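You operate a simulated robot arm through the tools that you are given. There is no shell and no other tool. Be economical: measure what you need, move in short steps, check, and stop when the job is done.

You run a simulated two-armed robot. Do the job below in one go: nothing can be reset, and whatever is moved stays where it is left.

Task
On the sideboard top, fold the tea towel in half, so that its two short edges meet.

The check looks at the end state, three seconds after you hand in, the way a careful person would. Anything else that was tipped, shoved, dropped, spilled or broken makes it a failure. Flat cloth is picked up by pressing the open fingertips on it (5 to 10 N) and closing them slowly along it; thin cloth reads only 2 to 8 mm in the jaws.

Robot
Two 7-joint arms with two-finger parallel grippers on one trunk, on a base that drives. Base frame: it is fixed to the floor where the robot stands at the start and does not move with it; the origin is under the middle of the robot, x ahead of it, y to its left, z up. Units: mm, degrees, N and s.
The left shoulder is at the start at [70, 163, 1120], the right one opposite. Places, roughly: sideboard top [600, 0, 800]; tea towel [600, -100, 800]. Payload 3.43 kg a hand.
Tool frame (each hand has its own): the origin (TCP) lies between the finger pads and is the grasp point; the fingertips stand 34 mm ahead of it; z points along the fingers, y is the line along which they close. The gripper opens to 128 mm. The fingers are 24 mm wide and 12 mm thick; the gripper's body (48 by 130 mm) begins 96 mm behind the TCP.
Orientation is that of the tool frame in the base frame, as a unit quaternion [x, y, z, w]. With the fingers straight down and closing along the base's y, the tool's x points along the base's -x, its y along +y and its z along -z.

Tools
- The arms move only by the tool servo_tool. It takes "left_moves", "right_moves" or both (then of equal length, played together; a hand with none holds still); each is one flat list of numbers, 7 for each row, row after row: the turn, a rotation vector about the tool's x, y, z in degrees, then the shift along the tool's x, y, z in mm, then the gripper command, from -1 (shut) to 1 (fully open), values between in proportion. In form: [wx, wy, wz, dx, dy, dz, gripper, wx, wy, wz, dx, dy, dz, gripper, ...]. A call has 1 to 20 rows; each row shifts and turns the commanded pose from where the row before left it, along the tool's axes as they then stand. Rows are played at 5 a second. More than 50 mm and 8.6 degrees between two rows, or a gripper value outside its range, and nothing of the call is played. Where a pose cannot be reached the arm comes as near as it can. A force on the tool above 40 N (or 10 N above the force at the start of the call, whichever is more), or a blocked arm, ends the call early, and 0.2 s more pass. The fingers move at their own pace (about 153 mm/s each) and stop on an object; they squeeze with about 29 N. The grip force told is the motor's: it shows also when the fingers shut on nothing. Time passes only in rows, and 0.2 s behind the last, so rows that do not move let the fingers close. The reply holds the time, the measured pose of the TCP, the force on the tool along the base axes, the opening and the grip force, in the units named above and with some noise, with the torque about the TCP (base axes, N m) and any sound that the robot's microphone picked up.
- Cameras (640 x 400 px; columns grow to the right, rows downward): "scene" is now at [129.9, -17.4, 1333.9]; the picture's right is [-0.20, -0.98, 0.00], its down [-0.69, 0.14, -0.71] and it looks along [0.70, -0.14, -0.70] (base axes); focal length 252 px, centre (320, 200). "left" rides on the left gripper at [76, 11, -160] in its tool frame; the picture's right is [-0.15, 0.99, 0.00], its down [-0.88, -0.13, -0.46] and it looks along [-0.45, -0.07, 0.89] (tool axes); focal length 234 px, centre (320, 200). "right" rides on the right gripper at [76, -11, -160] in its tool frame; the picture's right is [0.15, 0.99, 0.00], its down [-0.88, 0.13, -0.46] and it looks along [-0.45, 0.07, 0.89] (tool axes); focal length 234 px, centre (320, 200).
- snapshot(camera): a new picture of that camera. The clock stands still meanwhile.
- lift_body(by): slides the trunk up (or, below 0, down) by that many mm; the arms and the scene camera ride with it, the base frame stays. It gives what a move gives, with no picture.
- drive_base(legs): drives the robot by 1 to 6 legs, each [ahead, left, turn to the left] in mm, mm and degrees, along the robot's own axes; the way and the turn of a leg run together, so that a leg with both is an arc; at most 1500 mm and 180 degrees a leg. The arms and the cameras ride along, it lands a little off, and it stops where it bumps. It gives what a move gives.
- head_to(pan, tilt): turns the head with the scene camera to pan (to the left, within 86 degrees either way) and tilt (down, from -29 to 69), counted from straight ahead of the robot. It gives what a move gives.
- pixel_to_xyz(camera, pixels): there is no depth. For up to 12 entries [column, row, z] of the newest picture of that camera ("zoom" is the newest enlarged one), the place [x, y] in the base frame at which the ray of that pixel passes the height z, good to about 2 mm. The clock stands still meanwhile.
- close_up(camera, box): a new picture of the part [left, top, right, bottom] of that camera's present view, enlarged. The clock stands still meanwhile.
- hand_in(): hands the job in; it is judged then, once.

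Go step by step. Measure first, check grasps and placings, and put right what went wrong. The budget is 80 turns and 78 pictures, counting those below and the enlarged ones. Unless the task says otherwise, let go and move clear before handing in, and close with one line.

The tools are called by a JSON object that holds its "op" and its "data". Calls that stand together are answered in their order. servo_tool: Moves the arms, as the interface text tells. Its arguments: {"type":"object","properties":{"left_moves":{"type":"array","items":{"type":"number"}},"right_moves":{"type":"array","items":{"type":"number"}}},"required":[]} The other tools are called the same way: lift_body (by) slides the trunk up or down; drive_base (legs) drives the base; head_to (pan, tilt) turns the head that bears the scene camera; snapshot (camera) takes a picture; pixel_to_xyz (camera, pixels) gives the place at which the rays of pixels pass given heights; close_up (camera, box) takes an enlarged picture of a part of a camera's view; hand_in () hands the job in.

At the start:

```text
time: 0.0
left_tcp_pos: [496.5, 157.4, 1036.2]
left_tcp_rot: [-0.001, 1.0, 0.0, 0.0]
left_force: [0.0, 0.2, -0.6]
left_wrist_torque: [-0.01, 0.01, 0.0]
left_grip_width: 128.1
left_grasp_force: 0.0
right_tcp_pos: [456.2, -249.2, 1047.3]
right_tcp_rot: [0.0, 1.0, 0.0, 0.0]
right_force: [0.7, 0.0, 0.2]
right_wrist_torque: [0.0, 0.0, -0.01]
right_grip_width: 127.7
right_grasp_force: 0.1
trunk travel left (down, up): [-600.0, 340.0]
robot x, y, heading: [1.1, -0.3, -0.0]
head pan, tilt: [-11.3, 44.5]
```

scene: 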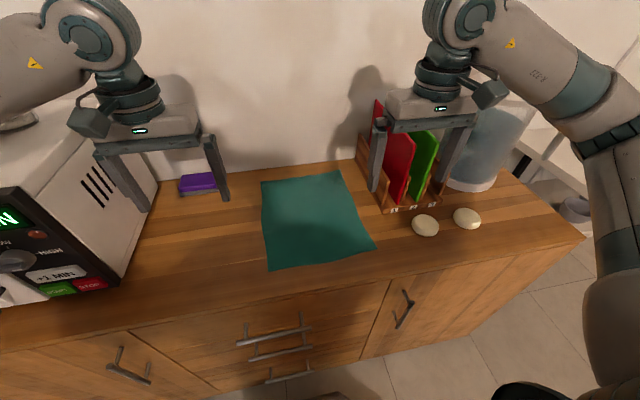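
right: 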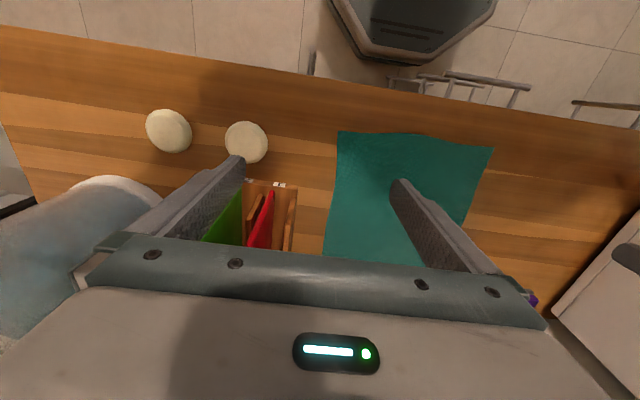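
left: 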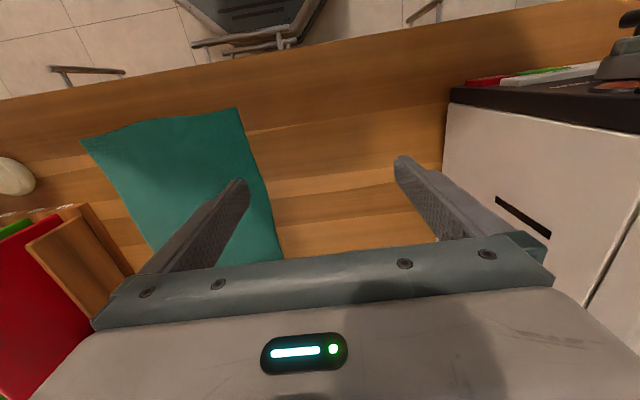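

The towel shows in the scene picture with corners near (261,181), (338,172), (375,248), (269,270). I measure these at the top height, and take a close-up.

{"op": "pixel_to_xyz", "data": {"camera": "scene", "pixels": [[261, 181, 800], [338, 172, 800], [375, 248, 800], [269, 270, 800], [385, 212, 800], [358, 160, 860], [229, 200, 800], [414, 235, 800], [390, 283, 800], [130, 280, 800]]}}

{"op": "close_up", "data": {"camera": "scene", "box": [220, 140, 420, 290]}}

```text
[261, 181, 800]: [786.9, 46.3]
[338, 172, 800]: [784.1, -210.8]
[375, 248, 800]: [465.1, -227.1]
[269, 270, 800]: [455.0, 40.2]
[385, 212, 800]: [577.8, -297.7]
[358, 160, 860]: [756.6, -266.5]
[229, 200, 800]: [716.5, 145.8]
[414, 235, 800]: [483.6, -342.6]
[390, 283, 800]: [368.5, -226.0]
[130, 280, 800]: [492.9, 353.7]
```

```text
2.67 times, centred on (320, 215) of scene
```

zoom: 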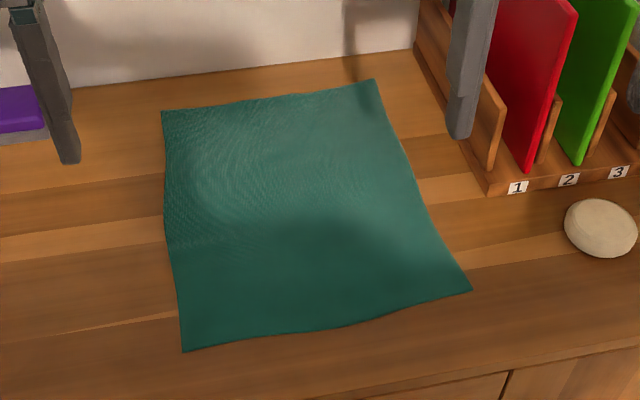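

The towel's short edges are the near one (x about 460) and the far one (x about 786), and each is about 260 long. I'll sample the edge points more finely, and bring both hands over the near corners at a safe height.

{"op": "pixel_to_xyz", "data": {"camera": "zoom", "pixels": [[183, 350, 800], [240, 338, 800], [340, 326, 800], [400, 307, 800], [472, 290, 800], [162, 112, 800], [270, 97, 800], [375, 80, 800], [166, 240, 800], [430, 200, 800], [487, 193, 800], [416, 48, 800]]}}

{"op": "servo_tool", "data": {"right_moves": [0, 0, 0, -8, 27, 0, 0, 0, 0, 0, -8, 27, 0, -0.375, 0, 0, 0, 0, 0, 40, -0.375, 0, 0, 0, 0, 0, 40, -0.375, 0, 0, 0, 0, 0, 40, -0.375, 0, 0, 0, 0, 0, 30, -0.375, 0, 0, 0, 0, 0, 0, -0.375], "left_moves": [0, 0, 0, 8, -45, 0, 0, 0, 0, 0, 8, -45, 0, -0.375, 0, 0, 0, 10, -45, 20, -0.375, 0, 0, 0, 0, -12, 40, -0.375, 0, 0, 0, 0, 0, 40, -0.375, 0, 0, 0, 0, 0, 39, -0.375, 0, 0, 0, 0, 0, 0, -0.375]}}

{"op": "snapshot", "data": {"camera": "scene"}}

{"op": "snapshot", "data": {"camera": "left"}}

{"op": "snapshot", "data": {"camera": "right"}}

```text
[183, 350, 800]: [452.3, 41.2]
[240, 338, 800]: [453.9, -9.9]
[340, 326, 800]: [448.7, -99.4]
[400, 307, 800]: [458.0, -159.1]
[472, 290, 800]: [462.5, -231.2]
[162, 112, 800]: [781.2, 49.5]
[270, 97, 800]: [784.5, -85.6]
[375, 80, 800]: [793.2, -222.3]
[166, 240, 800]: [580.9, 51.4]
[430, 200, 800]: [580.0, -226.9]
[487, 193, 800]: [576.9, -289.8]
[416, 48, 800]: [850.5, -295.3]
```

```text
refused: row 3 steps farther than a row can; nothing moved
```

```text
73 pictures are left
```

scene: 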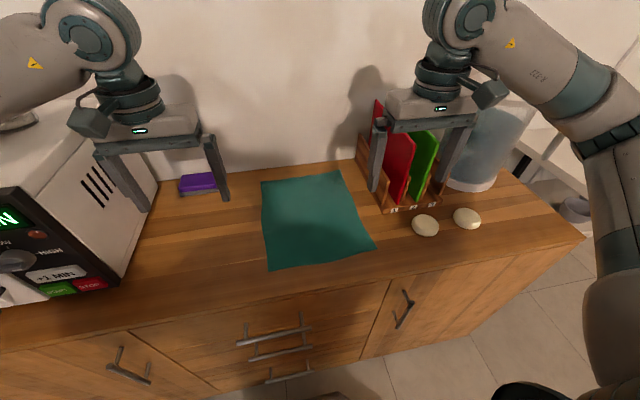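

```text
72 pictures are left
```

left: 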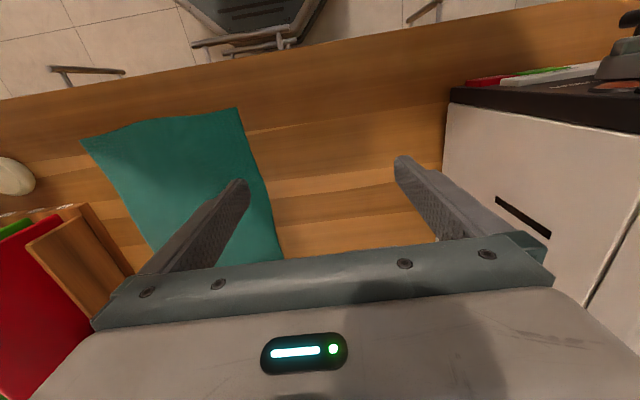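

```text
71 pictures are left
```

right: 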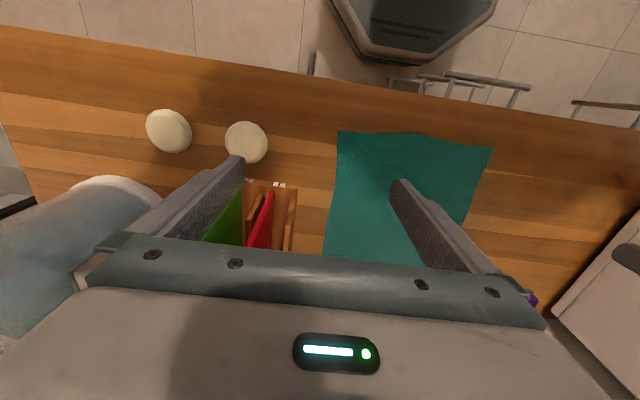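

A row in the last call stepped too far and nothing moved. I'll repeat the approach with smaller steps.

{"op": "servo_tool", "data": {"right_moves": [0, 0, 0, -5, 27, 0, 0, 0, 0, 0, -5, 27, 0, -0.375, 0, 0, 0, 0, 0, 40, -0.375, 0, 0, 0, 0, 0, 40, -0.375, 0, 0, 0, 0, 0, 40, -0.375, 0, 0, 0, 0, 0, 40, -0.375, 0, 0, 0, 0, 0, 30, -0.375, 0, 0, 0, 0, 0, 0, -0.375], "left_moves": [0, 0, 0, 10, -45, 0, 0, 0, 0, 0, 10, -45, 0, -0.375, 0, 0, 0, 10, -45, 0, -0.375, 0, 0, 0, 0, -12, 40, -0.375, 0, 0, 0, 0, 0, 40, -0.375, 0, 0, 0, 0, 0, 49, -0.375, 0, 0, 0, 0, 0, 49, -0.375, 0, 0, 0, 0, 0, 0, -0.375]}}

{"op": "snapshot", "data": {"camera": "scene"}}

{"op": "snapshot", "data": {"camera": "left"}}

{"op": "snapshot", "data": {"camera": "right"}}

```text
time: 1.4
left_tcp_pos: [480.3, 37.0, 1014.6]
left_tcp_rot: [-0.025, 0.994, 0.006, 0.103]
left_force: [0.3, 0.2, -0.4]
left_wrist_torque: [-0.01, -0.01, -0.03]
left_grip_width: 40.0
left_grasp_force: 0.0
right_tcp_pos: [461.4, -172.9, 912.2]
right_tcp_rot: [-0.018, 1.0, 0.004, 0.009]
right_force: [0.1, 0.1, 0.8]
right_wrist_torque: [0.03, -0.02, -0.03]
right_grip_width: 39.9
right_grasp_force: 0.0
trunk travel left (down, up): [-600.0, 340.0]
robot x, y, heading: [-1.0, 11.9, 2.5]
head pan, tilt: [-11.3, 44.5]
stopped in row 6 (left hand): the arm was blocked; the commanded pose is now the measured one
```

```text
70 pictures are left
```

scene: 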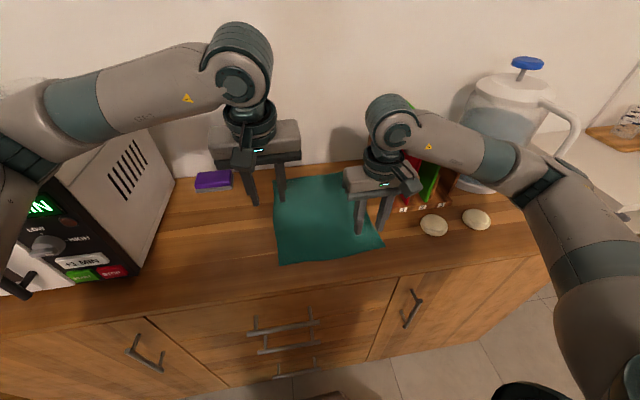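

```text
69 pictures are left
```

left: 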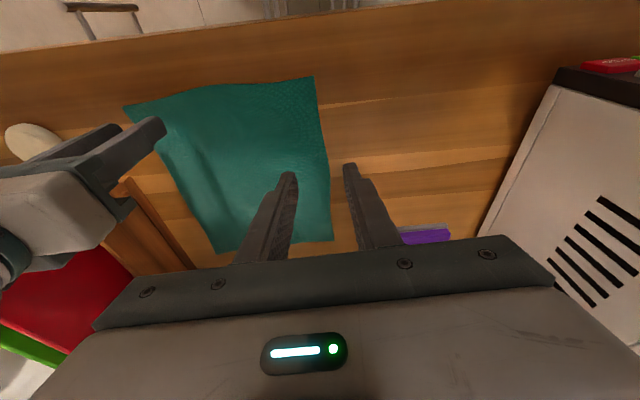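

```text
68 pictures are left
```

right: 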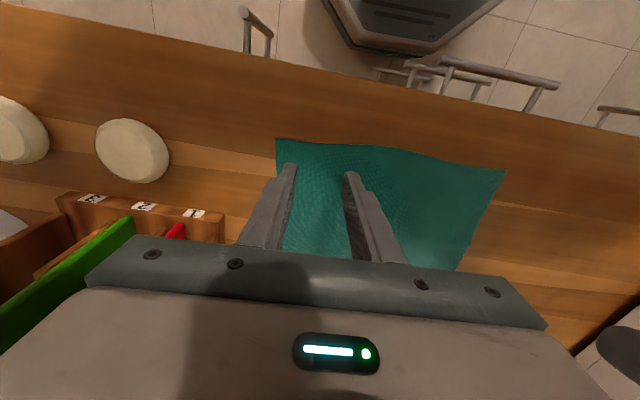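

The left arm was blocked: its forearm (from about (0,140) to (240,70)) runs low over the oven, and the base was pushed round by 2.5 degrees. I'll raise the trunk to clear it, then look again.

{"op": "lift_body", "data": {"by": 200}}

{"op": "head_to", "data": {"pan": 20, "tilt": 40}}

{"op": "snapshot", "data": {"camera": "scene"}}

```text
time: 3.5
left_tcp_pos: [495.5, 41.0, 1199.8]
left_tcp_rot: [-0.021, 0.996, 0.001, 0.088]
left_force: [-0.7, 1.1, -0.4]
left_wrist_torque: [0.03, 0.0, 0.0]
left_grip_width: 40.0
left_grasp_force: 0.0
right_tcp_pos: [474.7, -168.0, 1105.7]
right_tcp_rot: [-0.017, 1.0, 0.001, 0.001]
right_force: [-0.9, 0.1, -0.9]
right_wrist_torque: [-0.01, 0.0, -0.01]
right_grip_width: 39.9
right_grasp_force: 0.0
trunk travel left (down, up): [-800.0, 140.0]
robot x, y, heading: [-1.5, 12.4, 1.7]
head pan, tilt: [-11.3, 44.5]
```

```text
time: 4.5
left_tcp_pos: [494.5, 41.0, 1201.3]
left_tcp_rot: [-0.02, 0.996, 0.002, 0.087]
left_force: [-0.2, 0.2, 0.6]
left_wrist_torque: [0.01, 0.02, 0.02]
left_grip_width: 39.9
left_grasp_force: 0.2
right_tcp_pos: [473.3, -168.1, 1105.7]
right_tcp_rot: [-0.016, 1.0, 0.0, -0.001]
right_force: [-0.4, 0.3, 0.0]
right_wrist_torque: [-0.01, -0.02, 0.0]
right_grip_width: 39.8
right_grasp_force: 0.0
trunk travel left (down, up): [-800.0, 140.0]
robot x, y, heading: [-2.7, 14.1, 2.1]
head pan, tilt: [20.0, 40.0]
```

```text
67 pictures are left
```

scene: 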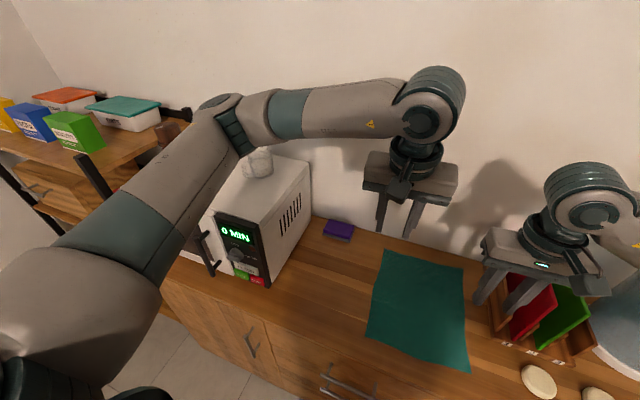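

The forearm now seems clear of the oven, but a white object stands on top of it at (258,163). I'll look at that closely.

{"op": "close_up", "data": {"camera": "scene", "box": [180, 110, 340, 290]}}

{"op": "pixel_to_xyz", "data": {"camera": "scene", "pixels": [[268, 285, 800], [217, 213, 1000], [258, 175, 1020], [308, 160, 1000], [310, 215, 800], [219, 277, 900]]}}

```text
2.22 times, centred on (260, 200) of scene
```

zoom: 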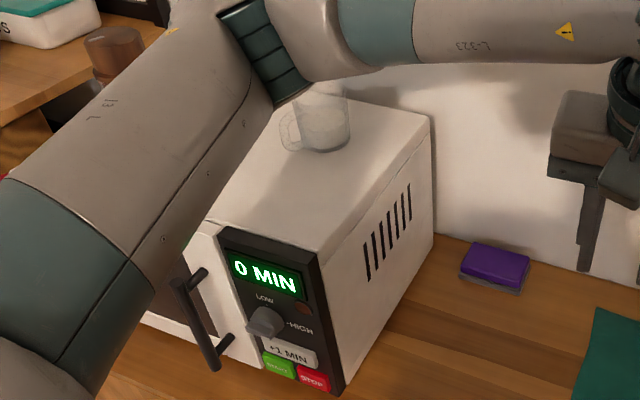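

```text
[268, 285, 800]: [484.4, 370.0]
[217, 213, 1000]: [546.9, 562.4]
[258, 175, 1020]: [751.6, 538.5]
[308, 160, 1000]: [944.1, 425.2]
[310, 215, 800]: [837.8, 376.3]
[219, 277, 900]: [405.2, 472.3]
```

A clear mug stands upright on the microwave, nothing is upset, and the left elbow hangs above them. Driving the base right until it is centred on the towel keeps both elbows further away.

{"op": "drive_base", "data": {"legs": [[0, -100, -2]]}}

{"op": "head_to", "data": {"pan": -35, "tilt": 40}}

{"op": "snapshot", "data": {"camera": "scene"}}

{"op": "head_to", "data": {"pan": 0, "tilt": 45}}

{"op": "snapshot", "data": {"camera": "scene"}}

```text
time: 5.6
left_tcp_pos: [497.4, -70.3, 1201.0]
left_tcp_rot: [-0.005, 0.996, 0.0, 0.087]
left_force: [-0.2, -0.5, -0.2]
left_wrist_torque: [0.02, 0.05, -0.03]
left_grip_width: 39.9
left_grasp_force: 0.0
right_tcp_pos: [470.3, -279.6, 1106.5]
right_tcp_rot: [-0.002, 1.0, -0.001, 0.0]
right_force: [-0.8, 0.1, 0.3]
right_wrist_torque: [-0.03, 0.01, 0.0]
right_grip_width: 40.1
right_grasp_force: 0.1
trunk travel left (down, up): [-800.0, 140.0]
robot x, y, heading: [3.2, -84.5, -0.3]
head pan, tilt: [20.0, 40.0]
```

```text
time: 6.9
left_tcp_pos: [496.8, -73.3, 1201.3]
left_tcp_rot: [-0.006, 0.996, 0.001, 0.087]
left_force: [-0.7, -0.2, 0.3]
left_wrist_torque: [0.03, -0.01, 0.0]
left_grip_width: 39.8
left_grasp_force: 0.1
right_tcp_pos: [469.5, -280.3, 1105.4]
right_tcp_rot: [0.0, 1.0, -0.001, 0.0]
right_force: [0.0, 0.3, -1.0]
right_wrist_torque: [0.0, 0.02, -0.01]
right_grip_width: 40.1
right_grasp_force: 0.0
trunk travel left (down, up): [-800.0, 140.0]
robot x, y, heading: [2.6, -86.9, -0.1]
head pan, tilt: [-35.0, 40.0]
```

```text
65 pictures are left
```

scene: 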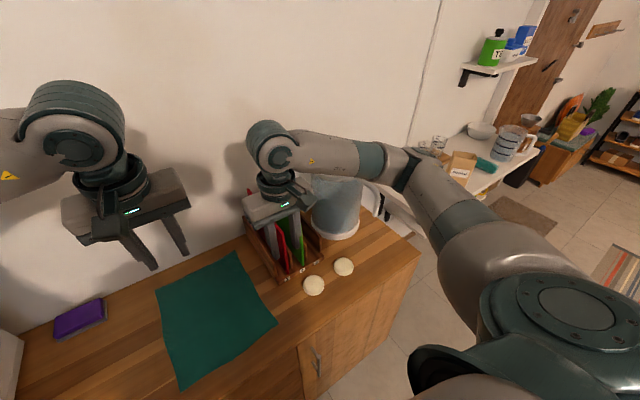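

```text
time: 7.9
left_tcp_pos: [496.5, -71.6, 1200.2]
left_tcp_rot: [-0.004, 0.996, 0.0, 0.088]
left_force: [0.5, -0.6, 0.4]
left_wrist_torque: [-0.01, 0.01, 0.01]
left_grip_width: 40.1
left_grasp_force: 0.1
right_tcp_pos: [469.0, -280.1, 1106.2]
right_tcp_rot: [-0.001, 1.0, 0.0, 0.0]
right_force: [0.3, -0.6, 0.2]
right_wrist_torque: [0.03, 0.01, 0.01]
right_grip_width: 40.1
right_grasp_force: 0.0
trunk travel left (down, up): [-800.0, 140.0]
robot x, y, heading: [0.8, -86.2, 0.2]
head pan, tilt: [0.0, 45.0]
```

```text
64 pictures are left
```

scene: 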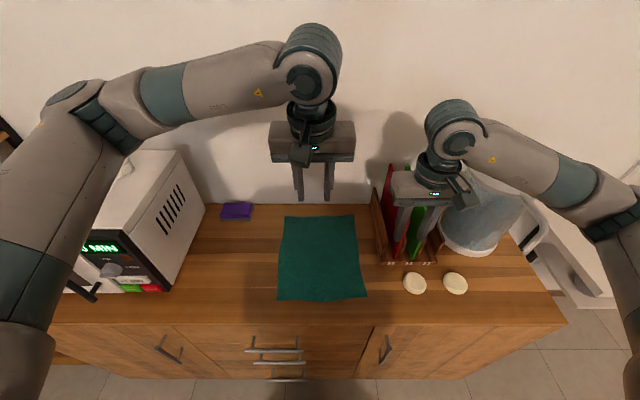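

Everything stands upright and both forearms are clear. I'll straighten the left hand (about 10 degrees off about tool y) and bring both hands above the near corners.

{"op": "servo_tool", "data": {"left_moves": [0, 5, 0, 0, 0, 0, -0.375, 0, 5.1, 0, 0, 0, 0, -0.375, 0, 0, 0, 15, 42, 0, -0.375, 0, 0, 0, 15, 42, 0, -0.375, 0, 0, 0, 0, 0, 40, -0.375, 0, 0, 0, 0, 0, 40, -0.375, 0, 0, 0, 0, 0, 40, -0.375, 0, 0, 0, 0, 0, 40, -0.375, 0, 0, 0, 0, 0, 40, -0.375, 0, 0, 0, 0, 0, 40, -0.375, 0, 0, 0, 0, 0, 0, -0.375], "right_moves": [0, 0, 0, -1, 20, 0, -0.375, 0, 0, 0, -1, 20, 0, -0.375, 0, 0, 0, -1, 20, 0, -0.375, 0, 0, 0, -1, 20, 0, -0.375, 0, 0, 0, 0, 0, 26, -0.375, 0, 0, 0, 0, 0, 26, -0.375, 0, 0, 0, 0, 0, 26, -0.375, 0, 0, 0, 0, 0, 26, -0.375, 0, 0, 0, 0, 0, 26, -0.375, 0, 0, 0, 0, 0, 26, -0.375, 0, 0, 0, 0, 0, 0, -0.375]}}

{"op": "snapshot", "data": {"camera": "scene"}}

{"op": "snapshot", "data": {"camera": "left"}}

{"op": "snapshot", "data": {"camera": "right"}}

```text
time: 10.3
left_tcp_pos: [465.0, 13.2, 959.2]
left_tcp_rot: [-0.006, 1.0, 0.0, -0.001]
left_force: [-0.6, 0.2, 1.1]
left_wrist_torque: [0.01, 0.0, -0.01]
left_grip_width: 39.8
left_grasp_force: 0.0
right_tcp_pos: [473.3, -199.3, 948.6]
right_tcp_rot: [0.0, 1.0, 0.0, -0.001]
right_force: [0.4, -0.3, -0.4]
right_wrist_torque: [-0.02, 0.01, -0.02]
right_grip_width: 40.0
right_grasp_force: 0.1
trunk travel left (down, up): [-800.0, 140.0]
robot x, y, heading: [-0.5, -82.3, 0.1]
head pan, tilt: [0.0, 45.0]
```

```text
63 pictures are left
```

scene: 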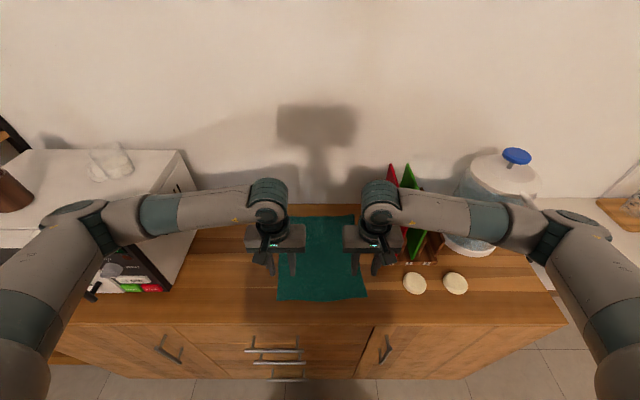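

```text
62 pictures are left
```

left: 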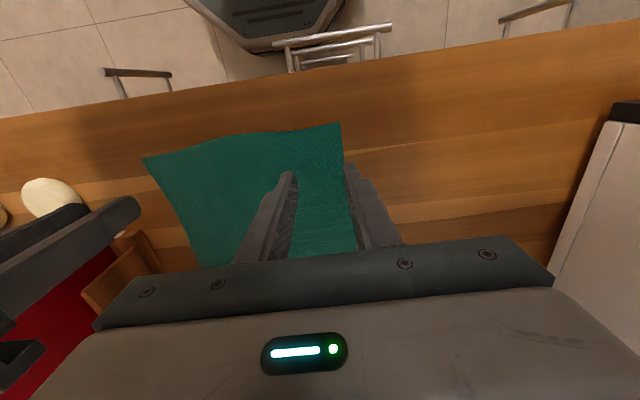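

```text
61 pictures are left
```

right: 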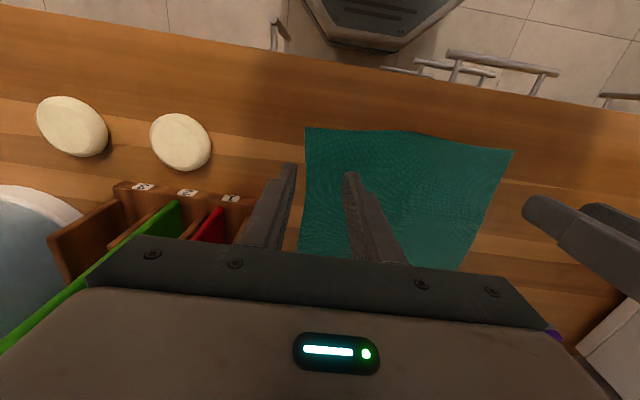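

Hands are in place above, but lowering would drop the elbows toward the microwave corner, so I raise the trunk a further 120 first. Before that I measure the towel corners from both wrist cameras.

{"op": "pixel_to_xyz", "data": {"camera": "left", "pixels": [[341, 123, 802], [143, 158, 802], [357, 250, 802], [290, 132, 802]]}}

{"op": "pixel_to_xyz", "data": {"camera": "right", "pixels": [[306, 128, 802], [513, 151, 802], [300, 250, 802], [340, 130, 802], [410, 135, 802]]}}

{"op": "lift_body", "data": {"by": 120}}

```text
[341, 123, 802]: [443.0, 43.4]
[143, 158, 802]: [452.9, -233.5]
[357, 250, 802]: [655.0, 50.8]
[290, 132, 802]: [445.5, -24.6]
```

```text
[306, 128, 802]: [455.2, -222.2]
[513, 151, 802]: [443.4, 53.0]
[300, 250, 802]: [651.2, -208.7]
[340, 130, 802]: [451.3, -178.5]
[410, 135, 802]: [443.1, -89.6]
```

```text
time: 11.8
left_tcp_pos: [466.0, 11.2, 1078.8]
left_tcp_rot: [-0.004, 1.0, -0.001, 0.0]
left_force: [-0.4, 0.0, -0.4]
left_wrist_torque: [0.03, 0.01, 0.02]
left_grip_width: 39.9
left_grasp_force: 0.0
right_tcp_pos: [473.6, -199.0, 1069.8]
right_tcp_rot: [0.0, 1.0, 0.0, 0.0]
right_force: [-0.4, 0.4, 1.2]
right_wrist_torque: [0.01, 0.01, -0.02]
right_grip_width: 40.1
right_grasp_force: 0.1
trunk travel left (down, up): [-920.0, 20.0]
robot x, y, heading: [0.7, -86.5, -0.2]
head pan, tilt: [0.0, 45.0]
```

The near corners are at about (445,43) and (456,-225), so I shift each hand slightly nearer and descend to z≈850.

{"op": "servo_tool", "data": {"left_moves": [0, 0, 0, 7, 2, 38, -0.375, 0, 0, 0, 0, 0, 38, -0.375, 0, 0, 0, 0, 0, 38, -0.375, 0, 0, 0, 0, 0, 38, -0.375, 0, 0, 0, 0, 0, 38, -0.375, 0, 0, 0, 0, 0, 38, -0.375, 0, 0, 0, 0, 0, 0, -0.375], "right_moves": [0, 0, 0, 6, 2, 36, -0.375, 0, 0, 0, 0, 0, 36, -0.375, 0, 0, 0, 0, 0, 37, -0.375, 0, 0, 0, 0, 0, 37, -0.375, 0, 0, 0, 0, 0, 37, -0.375, 0, 0, 0, 0, 0, 37, -0.375, 0, 0, 0, 0, 0, 0, -0.375]}}

{"op": "snapshot", "data": {"camera": "scene"}}

{"op": "snapshot", "data": {"camera": "left"}}

{"op": "snapshot", "data": {"camera": "right"}}

```text
time: 13.6
left_tcp_pos: [460.1, 12.1, 854.6]
left_tcp_rot: [-0.006, 1.0, -0.002, 0.003]
left_force: [-3.2, 2.6, 16.8]
left_wrist_torque: [0.27, 0.21, 0.01]
left_grip_width: 40.1
left_grasp_force: 0.0
right_tcp_pos: [471.7, -198.7, 855.6]
right_tcp_rot: [-0.002, 1.0, 0.002, 0.005]
right_force: [-3.1, -2.0, 19.3]
right_wrist_torque: [-0.3, 0.2, -0.04]
right_grip_width: 40.2
right_grasp_force: 0.1
trunk travel left (down, up): [-920.0, 20.0]
robot x, y, heading: [4.0, -84.1, 0.0]
head pan, tilt: [0.0, 45.0]
stopped in row 7 (right hand): the force on the tool passed its limit (the readings are from after the stop); the commanded pose is now the measured one
```

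```text
60 pictures are left
```

scene: 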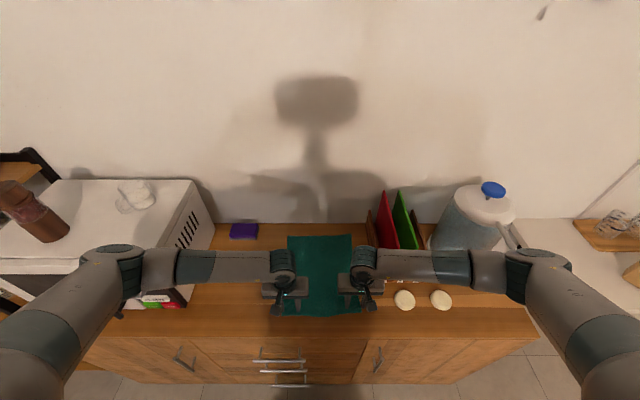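

```text
59 pictures are left
```

left: 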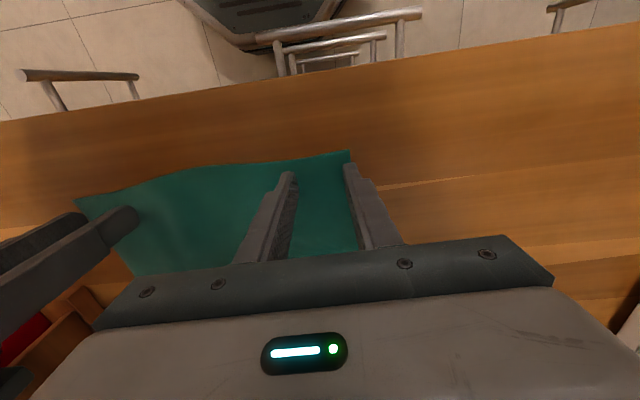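

```text
58 pictures are left
```

right: 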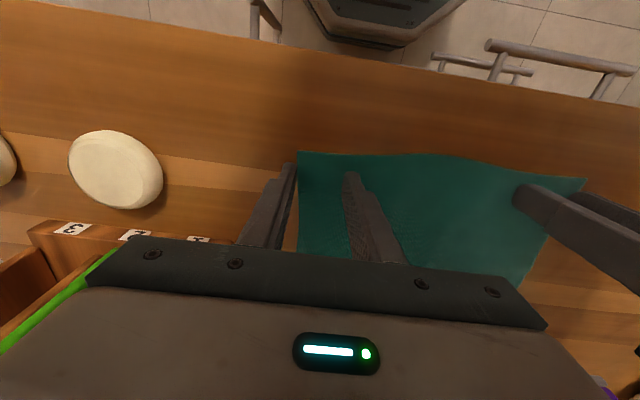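

Contact came at TCP z≈855, so the surface is at z≈820, not 800; both hands press with about 17–19 N. I re-measure the corners at z=821.

{"op": "pixel_to_xyz", "data": {"camera": "left", "pixels": [[350, 151, 821], [300, 157, 821], [358, 235, 821]]}}

{"op": "pixel_to_xyz", "data": {"camera": "right", "pixels": [[298, 152, 821], [350, 155, 821], [297, 235, 821]]}}

{"op": "pixel_to_xyz", "data": {"camera": "scene", "pixels": [[288, 236, 821], [350, 234, 821], [365, 224, 821]]}}

```text
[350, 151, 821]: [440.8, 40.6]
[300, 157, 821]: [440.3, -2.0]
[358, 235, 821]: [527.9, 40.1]
```

```text
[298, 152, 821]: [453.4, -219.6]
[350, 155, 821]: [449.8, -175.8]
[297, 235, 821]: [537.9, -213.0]
```

```text
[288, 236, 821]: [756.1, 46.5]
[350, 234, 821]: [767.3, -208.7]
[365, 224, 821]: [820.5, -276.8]
```

The corners are near-left (441,41), near-right (453,-220), far-left (756,46) and far-right (767,-209). I lift a little, shift both hands inward and toward the near edge, and touch down gently.

{"op": "servo_tool", "data": {"left_moves": [0, 0, 0, 0, 0, -8, -0.375, 0, 0, 0, 6, -4, 0, -0.375, 0, 0, 0, 0, 0, 0, -0.375, 0, 0, 0, 0, 0, 4, -0.375, 0, 0, 0, 0, 0, 2, -0.375, 0, 0, 0, 0, 0, 0, -0.375], "right_moves": [0, 0, 0, 0, 0, -8, -0.375, 0, 0, 0, 6, 14, 0, -0.375, 0, 0, 0, 0, 0, 0, -0.375, 0, 0, 0, 0, 0, 4, -0.375, 0, 0, 0, 0, 0, 2, -0.375, 0, 0, 0, 0, 0, 0, -0.375]}}

{"op": "snapshot", "data": {"camera": "left"}}

{"op": "snapshot", "data": {"camera": "right"}}

```text
time: 14.9
left_tcp_pos: [454.3, 7.4, 856.2]
left_tcp_rot: [-0.006, 1.0, -0.001, 0.001]
left_force: [0.3, 0.3, 0.7]
left_wrist_torque: [0.01, 0.01, 0.0]
left_grip_width: 39.8
left_grasp_force: 0.1
right_tcp_pos: [465.4, -183.4, 855.8]
right_tcp_rot: [-0.001, 1.0, 0.002, 0.003]
right_force: [-0.1, -0.3, 9.5]
right_wrist_torque: [-0.24, 0.03, 0.03]
right_grip_width: 40.1
right_grasp_force: 0.1
trunk travel left (down, up): [-920.0, 20.0]
robot x, y, heading: [2.9, -85.3, 0.1]
head pan, tilt: [0.0, 45.0]
```

```text
57 pictures are left
```

left: 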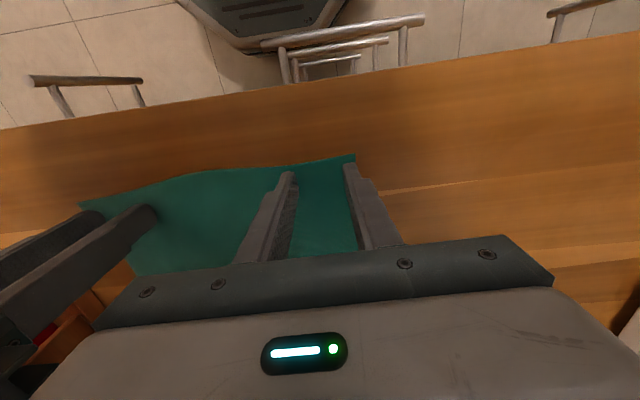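

```text
56 pictures are left
```

right: 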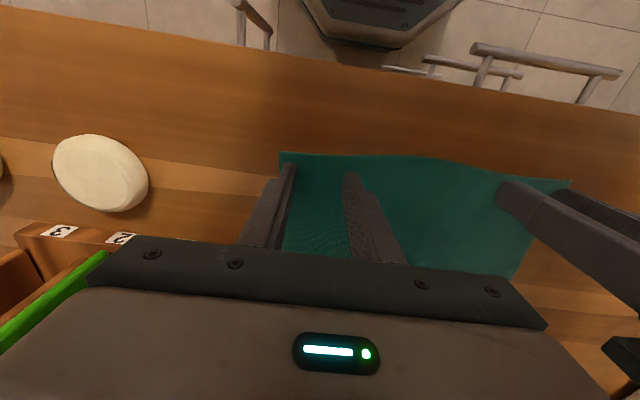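

The right hand presses with 9.5 N, the left hardly touches. I lower the left 1.5 mm and then close both slowly.

{"op": "servo_tool", "data": {"left_moves": [0, 0, 0, 0, 0, 1.0, -0.375, 0, 0, 0, 0, 0, 0.7, -0.375, 0, 0, 0, 0, 0, 0, -0.43, 0, 0, 0, 0, 0, 0, -0.5, 0, 0, 0, 0, 0, 0, -0.57, 0, 0, 0, 0, 0, 0, -0.64, 0, 0, 0, 0, 0, 0, -0.71, 0, 0, 0, 0, 0, 0, -0.78, 0, 0, 0, 0, 0, 0, -0.85, 0, 0, 0, 0, 0, 0, -0.92, 0, 0, 0, 0, 0, 0, -1, 0, 0, 0, 0, 0, 0, -1, 0, 0, 0, 0, 0, 0, -1], "right_moves": [0, 0, 0, 0, 0, 0, -0.375, 0, 0, 0, 0, 0, 0, -0.375, 0, 0, 0, 0, 0, 0, -0.43, 0, 0, 0, 0, 0, 0, -0.5, 0, 0, 0, 0, 0, 0, -0.57, 0, 0, 0, 0, 0, 0, -0.64, 0, 0, 0, 0, 0, 0, -0.71, 0, 0, 0, 0, 0, 0, -0.78, 0, 0, 0, 0, 0, 0, -0.85, 0, 0, 0, 0, 0, 0, -0.92, 0, 0, 0, 0, 0, 0, -1, 0, 0, 0, 0, 0, 0, -1, 0, 0, 0, 0, 0, 0, -1]}}

{"op": "close_up", "data": {"camera": "left", "box": [220, 120, 460, 270]}}

{"op": "close_up", "data": {"camera": "right", "box": [200, 120, 440, 270]}}

```text
time: 17.8
left_tcp_pos: [453.8, 8.4, 854.7]
left_tcp_rot: [-0.006, 1.0, -0.001, 0.001]
left_force: [3.1, 3.0, 39.2]
left_wrist_torque: [0.25, 0.01, -0.03]
left_grip_width: 7.6
left_grasp_force: 28.6
right_tcp_pos: [465.0, -183.9, 854.9]
right_tcp_rot: [-0.001, 1.0, 0.002, 0.003]
right_force: [-0.2, -0.7, 1.6]
right_wrist_torque: [-0.01, 0.04, 0.04]
right_grip_width: 0.0
right_grasp_force: 29.4
trunk travel left (down, up): [-920.0, 20.0]
robot x, y, heading: [3.2, -81.9, 0.3]
head pan, tilt: [0.0, 45.0]
```

```text
2.67 times, centred on (340, 195) of left
```

zoom: 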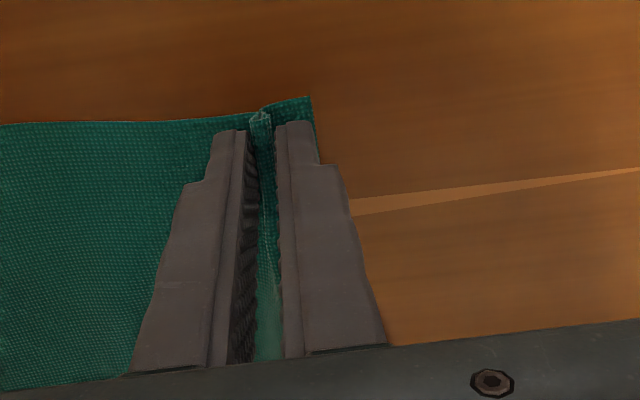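

```text
2.67 times, centred on (320, 195) of right
```

zoom: 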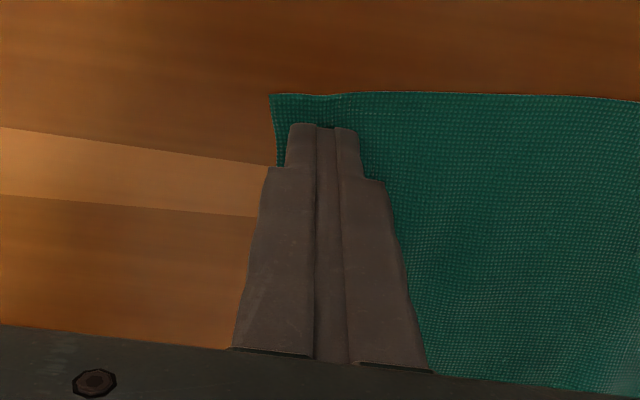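

The left jaws hold a ridge (7.6 mm), while the right slipped and shut on nothing (0.0 mm). I ease the left up 2 mm, and reopen the right and press it a bit harder before looking at the force.

{"op": "servo_tool", "data": {"left_moves": [0, 0, 0, 0, 0, -2, -1, 0, 0, 0, 0, 0, 0, -1, 0, 0, 0, 0, 0, 0, -1, 0, 0, 0, 0, 0, 0, -1, 0, 0, 0, 0, 0, 0, -1], "right_moves": [0, 0, 0, 0, 0, -3, -0.8, 0, 0, 0, 0, 0, 0, -0.375, 0, 0, 0, 0, 0, 3, -0.375, 0, 0, 0, 0, 0, 1.2, -0.375, 0, 0, 0, 0, 0, 0, -0.375]}}

{"op": "close_up", "data": {"camera": "right", "box": [200, 120, 440, 270]}}

```text
time: 18.9
left_tcp_pos: [450.7, 7.1, 855.5]
left_tcp_rot: [-0.004, 1.0, 0.0, 0.001]
left_force: [1.8, -0.4, 5.9]
left_wrist_torque: [0.0, -0.02, -0.02]
left_grip_width: 7.0
left_grasp_force: 28.7
right_tcp_pos: [466.0, -185.4, 856.2]
right_tcp_rot: [0.0, 1.0, 0.001, 0.005]
right_force: [-2.8, -6.2, 24.6]
right_wrist_torque: [-0.16, 0.27, 0.05]
right_grip_width: 40.0
right_grasp_force: 0.1
trunk travel left (down, up): [-920.0, 20.0]
robot x, y, heading: [3.1, -83.5, 0.2]
head pan, tilt: [0.0, 45.0]
```

```text
2.67 times, centred on (320, 195) of right
```

zoom: 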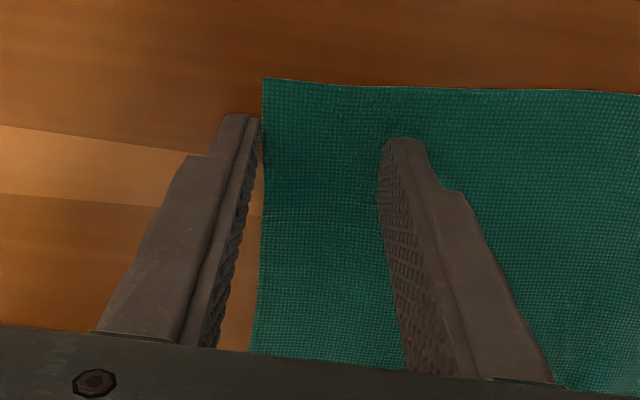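

The outer right finger now stands off the cloth, just beside its edge (zoom (250,120)). I lift, shift inward 14 mm and 4 mm nearer, and press again.

{"op": "servo_tool", "data": {"right_moves": [0, 0, 0, 0, 0, -6, -0.375, 0, 0, 0, 4, 14, 0, -0.375, 0, 0, 0, 0, 0, 0, -0.375, 0, 0, 0, 0, 0, 4, -0.375, 0, 0, 0, 0, 0, 1, -0.375, 0, 0, 0, 0, 0, 0, -0.375]}}

{"op": "close_up", "data": {"camera": "right", "box": [200, 120, 440, 270]}}

```text
time: 20.4
left_tcp_pos: [453.5, 8.7, 856.3]
left_tcp_rot: [-0.006, 1.0, -0.001, 0.0]
left_force: [-0.5, -0.4, 0.7]
left_wrist_torque: [0.0, -0.02, -0.01]
left_grip_width: 7.4
left_grasp_force: 29.1
right_tcp_pos: [462.2, -169.9, 856.6]
right_tcp_rot: [-0.001, 1.0, 0.002, 0.003]
right_force: [-1.7, -1.3, 16.6]
right_wrist_torque: [-0.44, 0.17, 0.0]
right_grip_width: 40.6
right_grasp_force: 0.3
trunk travel left (down, up): [-920.0, 20.0]
robot x, y, heading: [5.8, -86.7, 0.1]
head pan, tilt: [0.0, 45.0]
```

```text
2.67 times, centred on (320, 195) of right
```

zoom: 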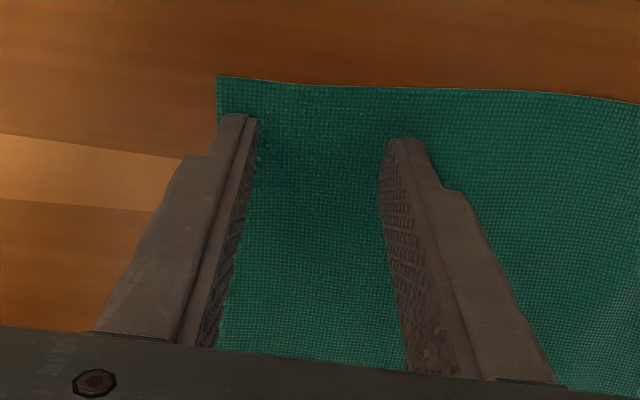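

Both right fingertips now stand on the cloth with 16.6 N. I close the right slowly.

{"op": "servo_tool", "data": {"right_moves": [0, 0, 0, 0, 0, 0, -0.42, 0, 0, 0, 0, 0, 0, -0.47, 0, 0, 0, 0, 0, 0, -0.52, 0, 0, 0, 0, 0, 0, -0.57, 0, 0, 0, 0, 0, 0, -0.62, 0, 0, 0, 0, 0, 0, -0.67, 0, 0, 0, 0, 0, 0, -0.72, 0, 0, 0, 0, 0, 0, -0.77, 0, 0, 0, 0, 0, 0, -0.82, 0, 0, 0, 0, 0, 0, -0.87, 0, 0, 0, 0, 0, 0, -0.92, 0, 0, 0, 0, 0, 0, -0.96, 0, 0, 0, 0, 0, 0, -1, 0, 0, 0, 0, 0, 0, -1, 0, 0, 0, 0, 0, 0, -1]}}

{"op": "close_up", "data": {"camera": "right", "box": [200, 120, 440, 270]}}

```text
time: 23.6
left_tcp_pos: [451.3, 8.5, 856.0]
left_tcp_rot: [-0.004, 1.0, -0.001, 0.001]
left_force: [-0.3, -7.5, 0.1]
left_wrist_torque: [-0.29, 0.04, 0.04]
left_grip_width: 7.8
left_grasp_force: 29.2
right_tcp_pos: [462.3, -168.8, 855.0]
right_tcp_rot: [-0.001, 1.0, 0.002, 0.005]
right_force: [0.7, 3.6, 32.2]
right_wrist_torque: [-0.03, 0.13, -0.04]
right_grip_width: 2.3
right_grasp_force: 28.5
trunk travel left (down, up): [-920.0, 20.0]
robot x, y, heading: [-1.1, -83.6, 0.2]
head pan, tilt: [0.0, 45.0]
```

```text
2.67 times, centred on (320, 195) of right
```

zoom: 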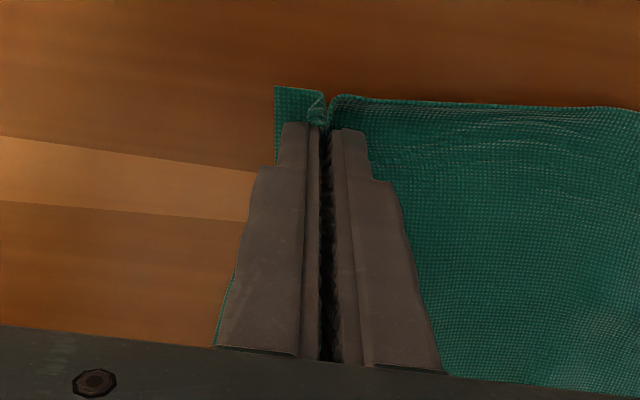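

Both jaws hold cloth (left 7.8 mm, right 2.3 mm). I begin the arc: the first half, up and forward, with both hands together.

{"op": "servo_tool", "data": {"left_moves": [0, 0, 0, -1.3, 0, -18.3, -1, 0, 0, 0, -3.8, 0, -18, -1, 0, 0, 0, -6.2, 0, -17.3, -1, 0, 0, 0, -8.6, 0, -16.4, -1, 0, 0, 0, -10.7, 0, -15.2, -1, 0, 0, 0, -12.8, 0, -13.8, -1, 0, 0, 0, 0, 0, 0, -1], "right_moves": [0, 0, 0, -1.3, 0, -18.3, -1, 0, 0, 0, -3.8, 0, -18, -1, 0, 0, 0, -6.2, 0, -17.3, -1, 0, 0, 0, -8.6, 0, -16.4, -1, 0, 0, 0, -10.7, 0, -15.2, -1, 0, 0, 0, -12.8, 0, -13.8, -1, 0, 0, 0, 0, 0, 0, -1]}}

{"op": "snapshot", "data": {"camera": "scene"}}

{"op": "snapshot", "data": {"camera": "right"}}

{"op": "snapshot", "data": {"camera": "left"}}

```text
time: 25.1
left_tcp_pos: [498.0, 8.9, 954.7]
left_tcp_rot: [-0.004, 1.0, -0.001, -0.001]
left_force: [0.7, -12.8, 1.3]
left_wrist_torque: [-0.43, -0.02, 0.05]
left_grip_width: 7.6
left_grasp_force: 29.6
right_tcp_pos: [504.9, -170.4, 953.8]
right_tcp_rot: [0.0, 1.0, 0.002, 0.003]
right_force: [0.3, 11.6, -0.2]
right_wrist_torque: [0.42, 0.01, -0.13]
right_grip_width: 2.2
right_grasp_force: 29.0
trunk travel left (down, up): [-920.0, 20.0]
robot x, y, heading: [2.7, -86.7, 0.1]
head pan, tilt: [0.0, 45.0]
```

```text
50 pictures are left
```

scene: 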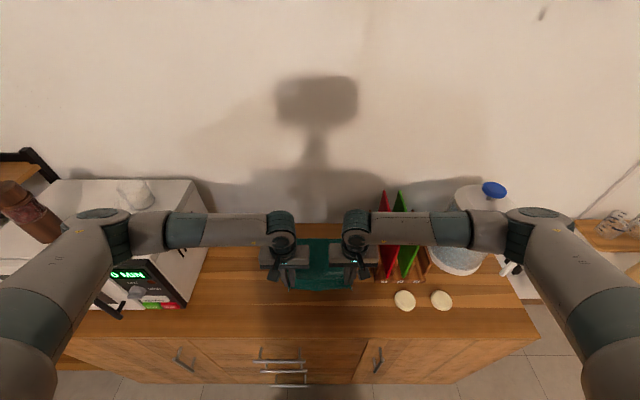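

```text
49 pictures are left
```

right: 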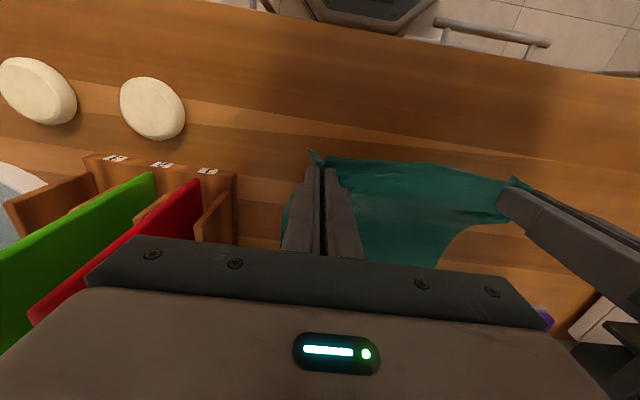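

```text
48 pictures are left
```

left: 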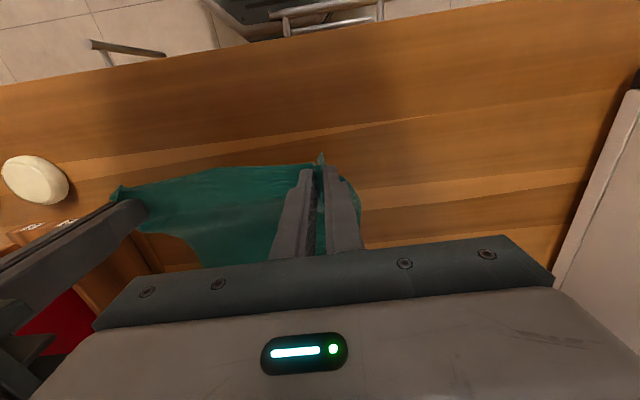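

The cloth follows, with some 12 N of tension between the hands. Before going further I check the left elbow against the mug on the microwave.

{"op": "head_to", "data": {"pan": 30, "tilt": 45}}

{"op": "snapshot", "data": {"camera": "scene"}}

{"op": "pixel_to_xyz", "data": {"camera": "scene", "pixels": [[320, 200, 1150]]}}

```text
time: 26.1
left_tcp_pos: [498.4, 8.7, 955.3]
left_tcp_rot: [-0.004, 1.0, -0.001, 0.0]
left_force: [0.1, -12.2, -1.5]
left_wrist_torque: [-0.46, 0.03, 0.05]
left_grip_width: 7.8
left_grasp_force: 28.9
right_tcp_pos: [504.3, -170.0, 953.7]
right_tcp_rot: [0.0, 1.0, 0.001, 0.002]
right_force: [0.3, 12.1, -0.2]
right_wrist_torque: [0.43, -0.03, -0.11]
right_grip_width: 2.5
right_grasp_force: 29.2
trunk travel left (down, up): [-920.0, 20.0]
robot x, y, heading: [0.3, -88.4, 0.1]
head pan, tilt: [30.0, 45.0]
```

```text
47 pictures are left
```

scene: 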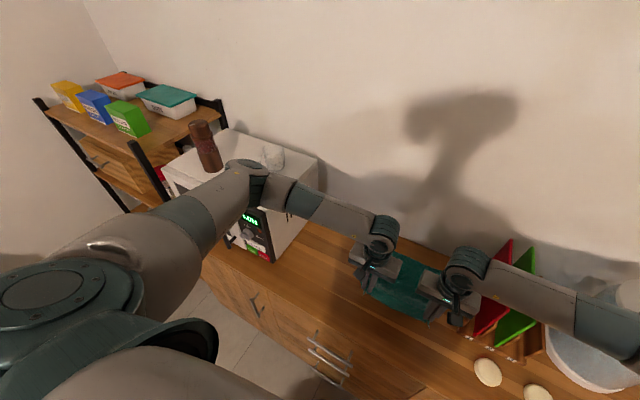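

```text
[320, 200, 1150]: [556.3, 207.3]
```

{"op": "pixel_to_xyz", "data": {"camera": "scene", "pixels": [[255, 190, 1295], [255, 190, 1200], [255, 190, 1100], [272, 170, 1060], [252, 245, 1000], [240, 160, 1060], [270, 262, 821], [208, 172, 1060], [340, 205, 1250]]}}

{"op": "close_up", "data": {"camera": "scene", "box": [150, 100, 350, 270]}}

```text
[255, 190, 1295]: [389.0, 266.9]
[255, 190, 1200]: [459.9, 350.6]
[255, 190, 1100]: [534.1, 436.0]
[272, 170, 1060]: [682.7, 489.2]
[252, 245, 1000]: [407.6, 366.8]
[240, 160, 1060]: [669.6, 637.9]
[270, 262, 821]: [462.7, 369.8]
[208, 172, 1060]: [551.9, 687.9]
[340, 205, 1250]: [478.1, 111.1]
```

```text
2.35 times, centred on (250, 185) of scene
```

zoom: 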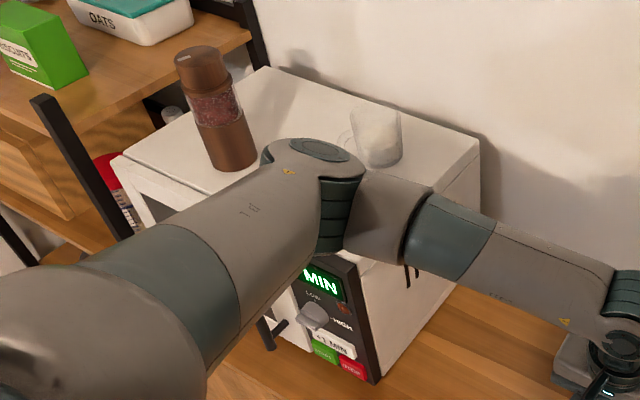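

The elbow is around z≈1280, well above the microwave, and swings inward as the arm extends. I go on over the top of the arc, easing the tension by 2.5 mm a hand, and stop to look.

{"op": "servo_tool", "data": {"left_moves": [0, 0, 0, -14.5, -2.5, -12.1, -1, 0, 0, 0, -16.1, 0, -10.2, -1, 0, 0, 0, -17.4, 0, -8.1, -1, 0, 0, 0, -18.3, 0, -5.9, -1, 0, 0, 0, -19, 0, -3.6, -1, 0, 0, 0, -19.3, 0, -1.2, -1, 0, 0, 0, -19.3, 0, 1.2, -1, 0, 0, 0, -19, 0, 3.6, -1, 0, 0, 0, -18.3, 0, 5.9, -1, 0, 0, 0, -17.4, 0, 8.1, -1, 0, 0, 0, -16.1, 0, 10.2, -1, 0, 0, 0, -14.5, 0, 12.1, -1, 0, 0, 0, 0, 0, 0, -1], "right_moves": [0, 0, 0, -14.5, 2.5, -12.1, -1, 0, 0, 0, -16.1, 0, -10.2, -1, 0, 0, 0, -17.4, 0, -8.1, -1, 0, 0, 0, -18.3, 0, -5.9, -1, 0, 0, 0, -19, 0, -3.6, -1, 0, 0, 0, -19.3, 0, -1.2, -1, 0, 0, 0, -19.3, 0, 1.2, -1, 0, 0, 0, -19, 0, 3.6, -1, 0, 0, 0, -18.3, 0, 5.9, -1, 0, 0, 0, -17.4, 0, 8.1, -1, 0, 0, 0, -16.1, 0, 10.2, -1, 0, 0, 0, -14.5, 0, 12.1, -1, 0, 0, 0, 0, 0, 0, -1]}}

{"op": "head_to", "data": {"pan": 0, "tilt": 45}}

{"op": "snapshot", "data": {"camera": "scene"}}

{"op": "snapshot", "data": {"camera": "right"}}

{"op": "snapshot", "data": {"camera": "left"}}

```text
time: 28.9
left_tcp_pos: [706.7, 7.8, 953.8]
left_tcp_rot: [-0.004, 1.0, -0.001, 0.0]
left_force: [0.0, -2.5, -0.2]
left_wrist_torque: [-0.09, 0.02, 0.02]
left_grip_width: 7.6
left_grasp_force: 29.5
right_tcp_pos: [714.0, -167.0, 954.7]
right_tcp_rot: [-0.001, 1.0, 0.0, 0.003]
right_force: [-0.2, 2.1, -0.2]
right_wrist_torque: [0.07, -0.01, -0.04]
right_grip_width: 2.2
right_grasp_force: 28.9
trunk travel left (down, up): [-920.0, 20.0]
robot x, y, heading: [0.2, -81.3, -0.0]
head pan, tilt: [30.0, 45.0]
```

```text
time: 29.9
left_tcp_pos: [707.6, 7.1, 954.5]
left_tcp_rot: [-0.006, 1.0, -0.002, -0.001]
left_force: [-0.2, -3.2, 0.1]
left_wrist_torque: [-0.1, -0.01, 0.01]
left_grip_width: 7.1
left_grasp_force: 29.0
right_tcp_pos: [714.7, -166.6, 955.3]
right_tcp_rot: [-0.001, 1.0, 0.002, 0.002]
right_force: [0.5, 2.3, 0.4]
right_wrist_torque: [0.05, 0.0, -0.04]
right_grip_width: 2.2
right_grasp_force: 29.6
trunk travel left (down, up): [-920.0, 20.0]
robot x, y, heading: [5.1, -86.4, 0.4]
head pan, tilt: [0.0, 45.0]
```

```text
45 pictures are left
```

scene: 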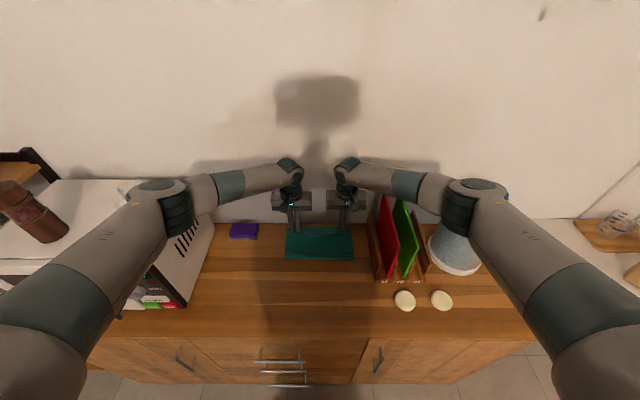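

```text
44 pictures are left
```

right: 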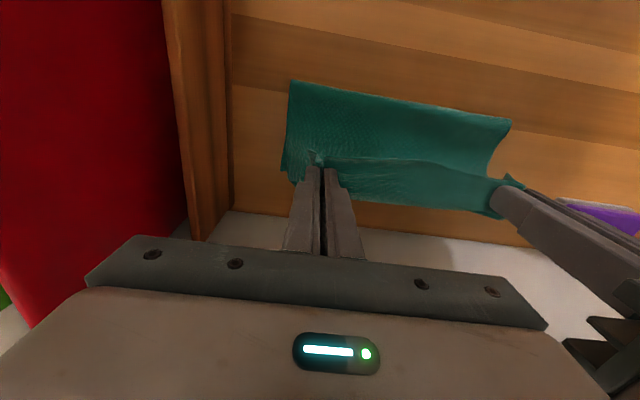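

```text
43 pictures are left
```

left: 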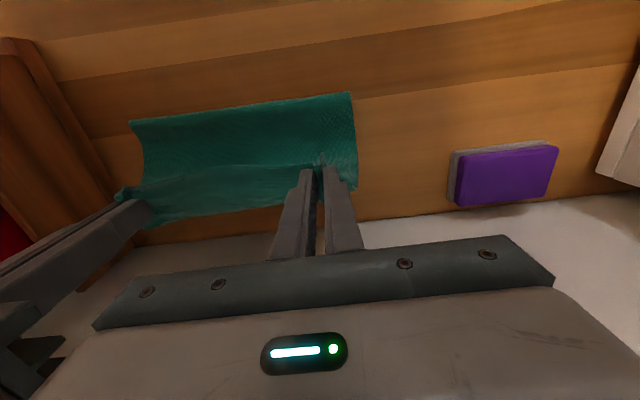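

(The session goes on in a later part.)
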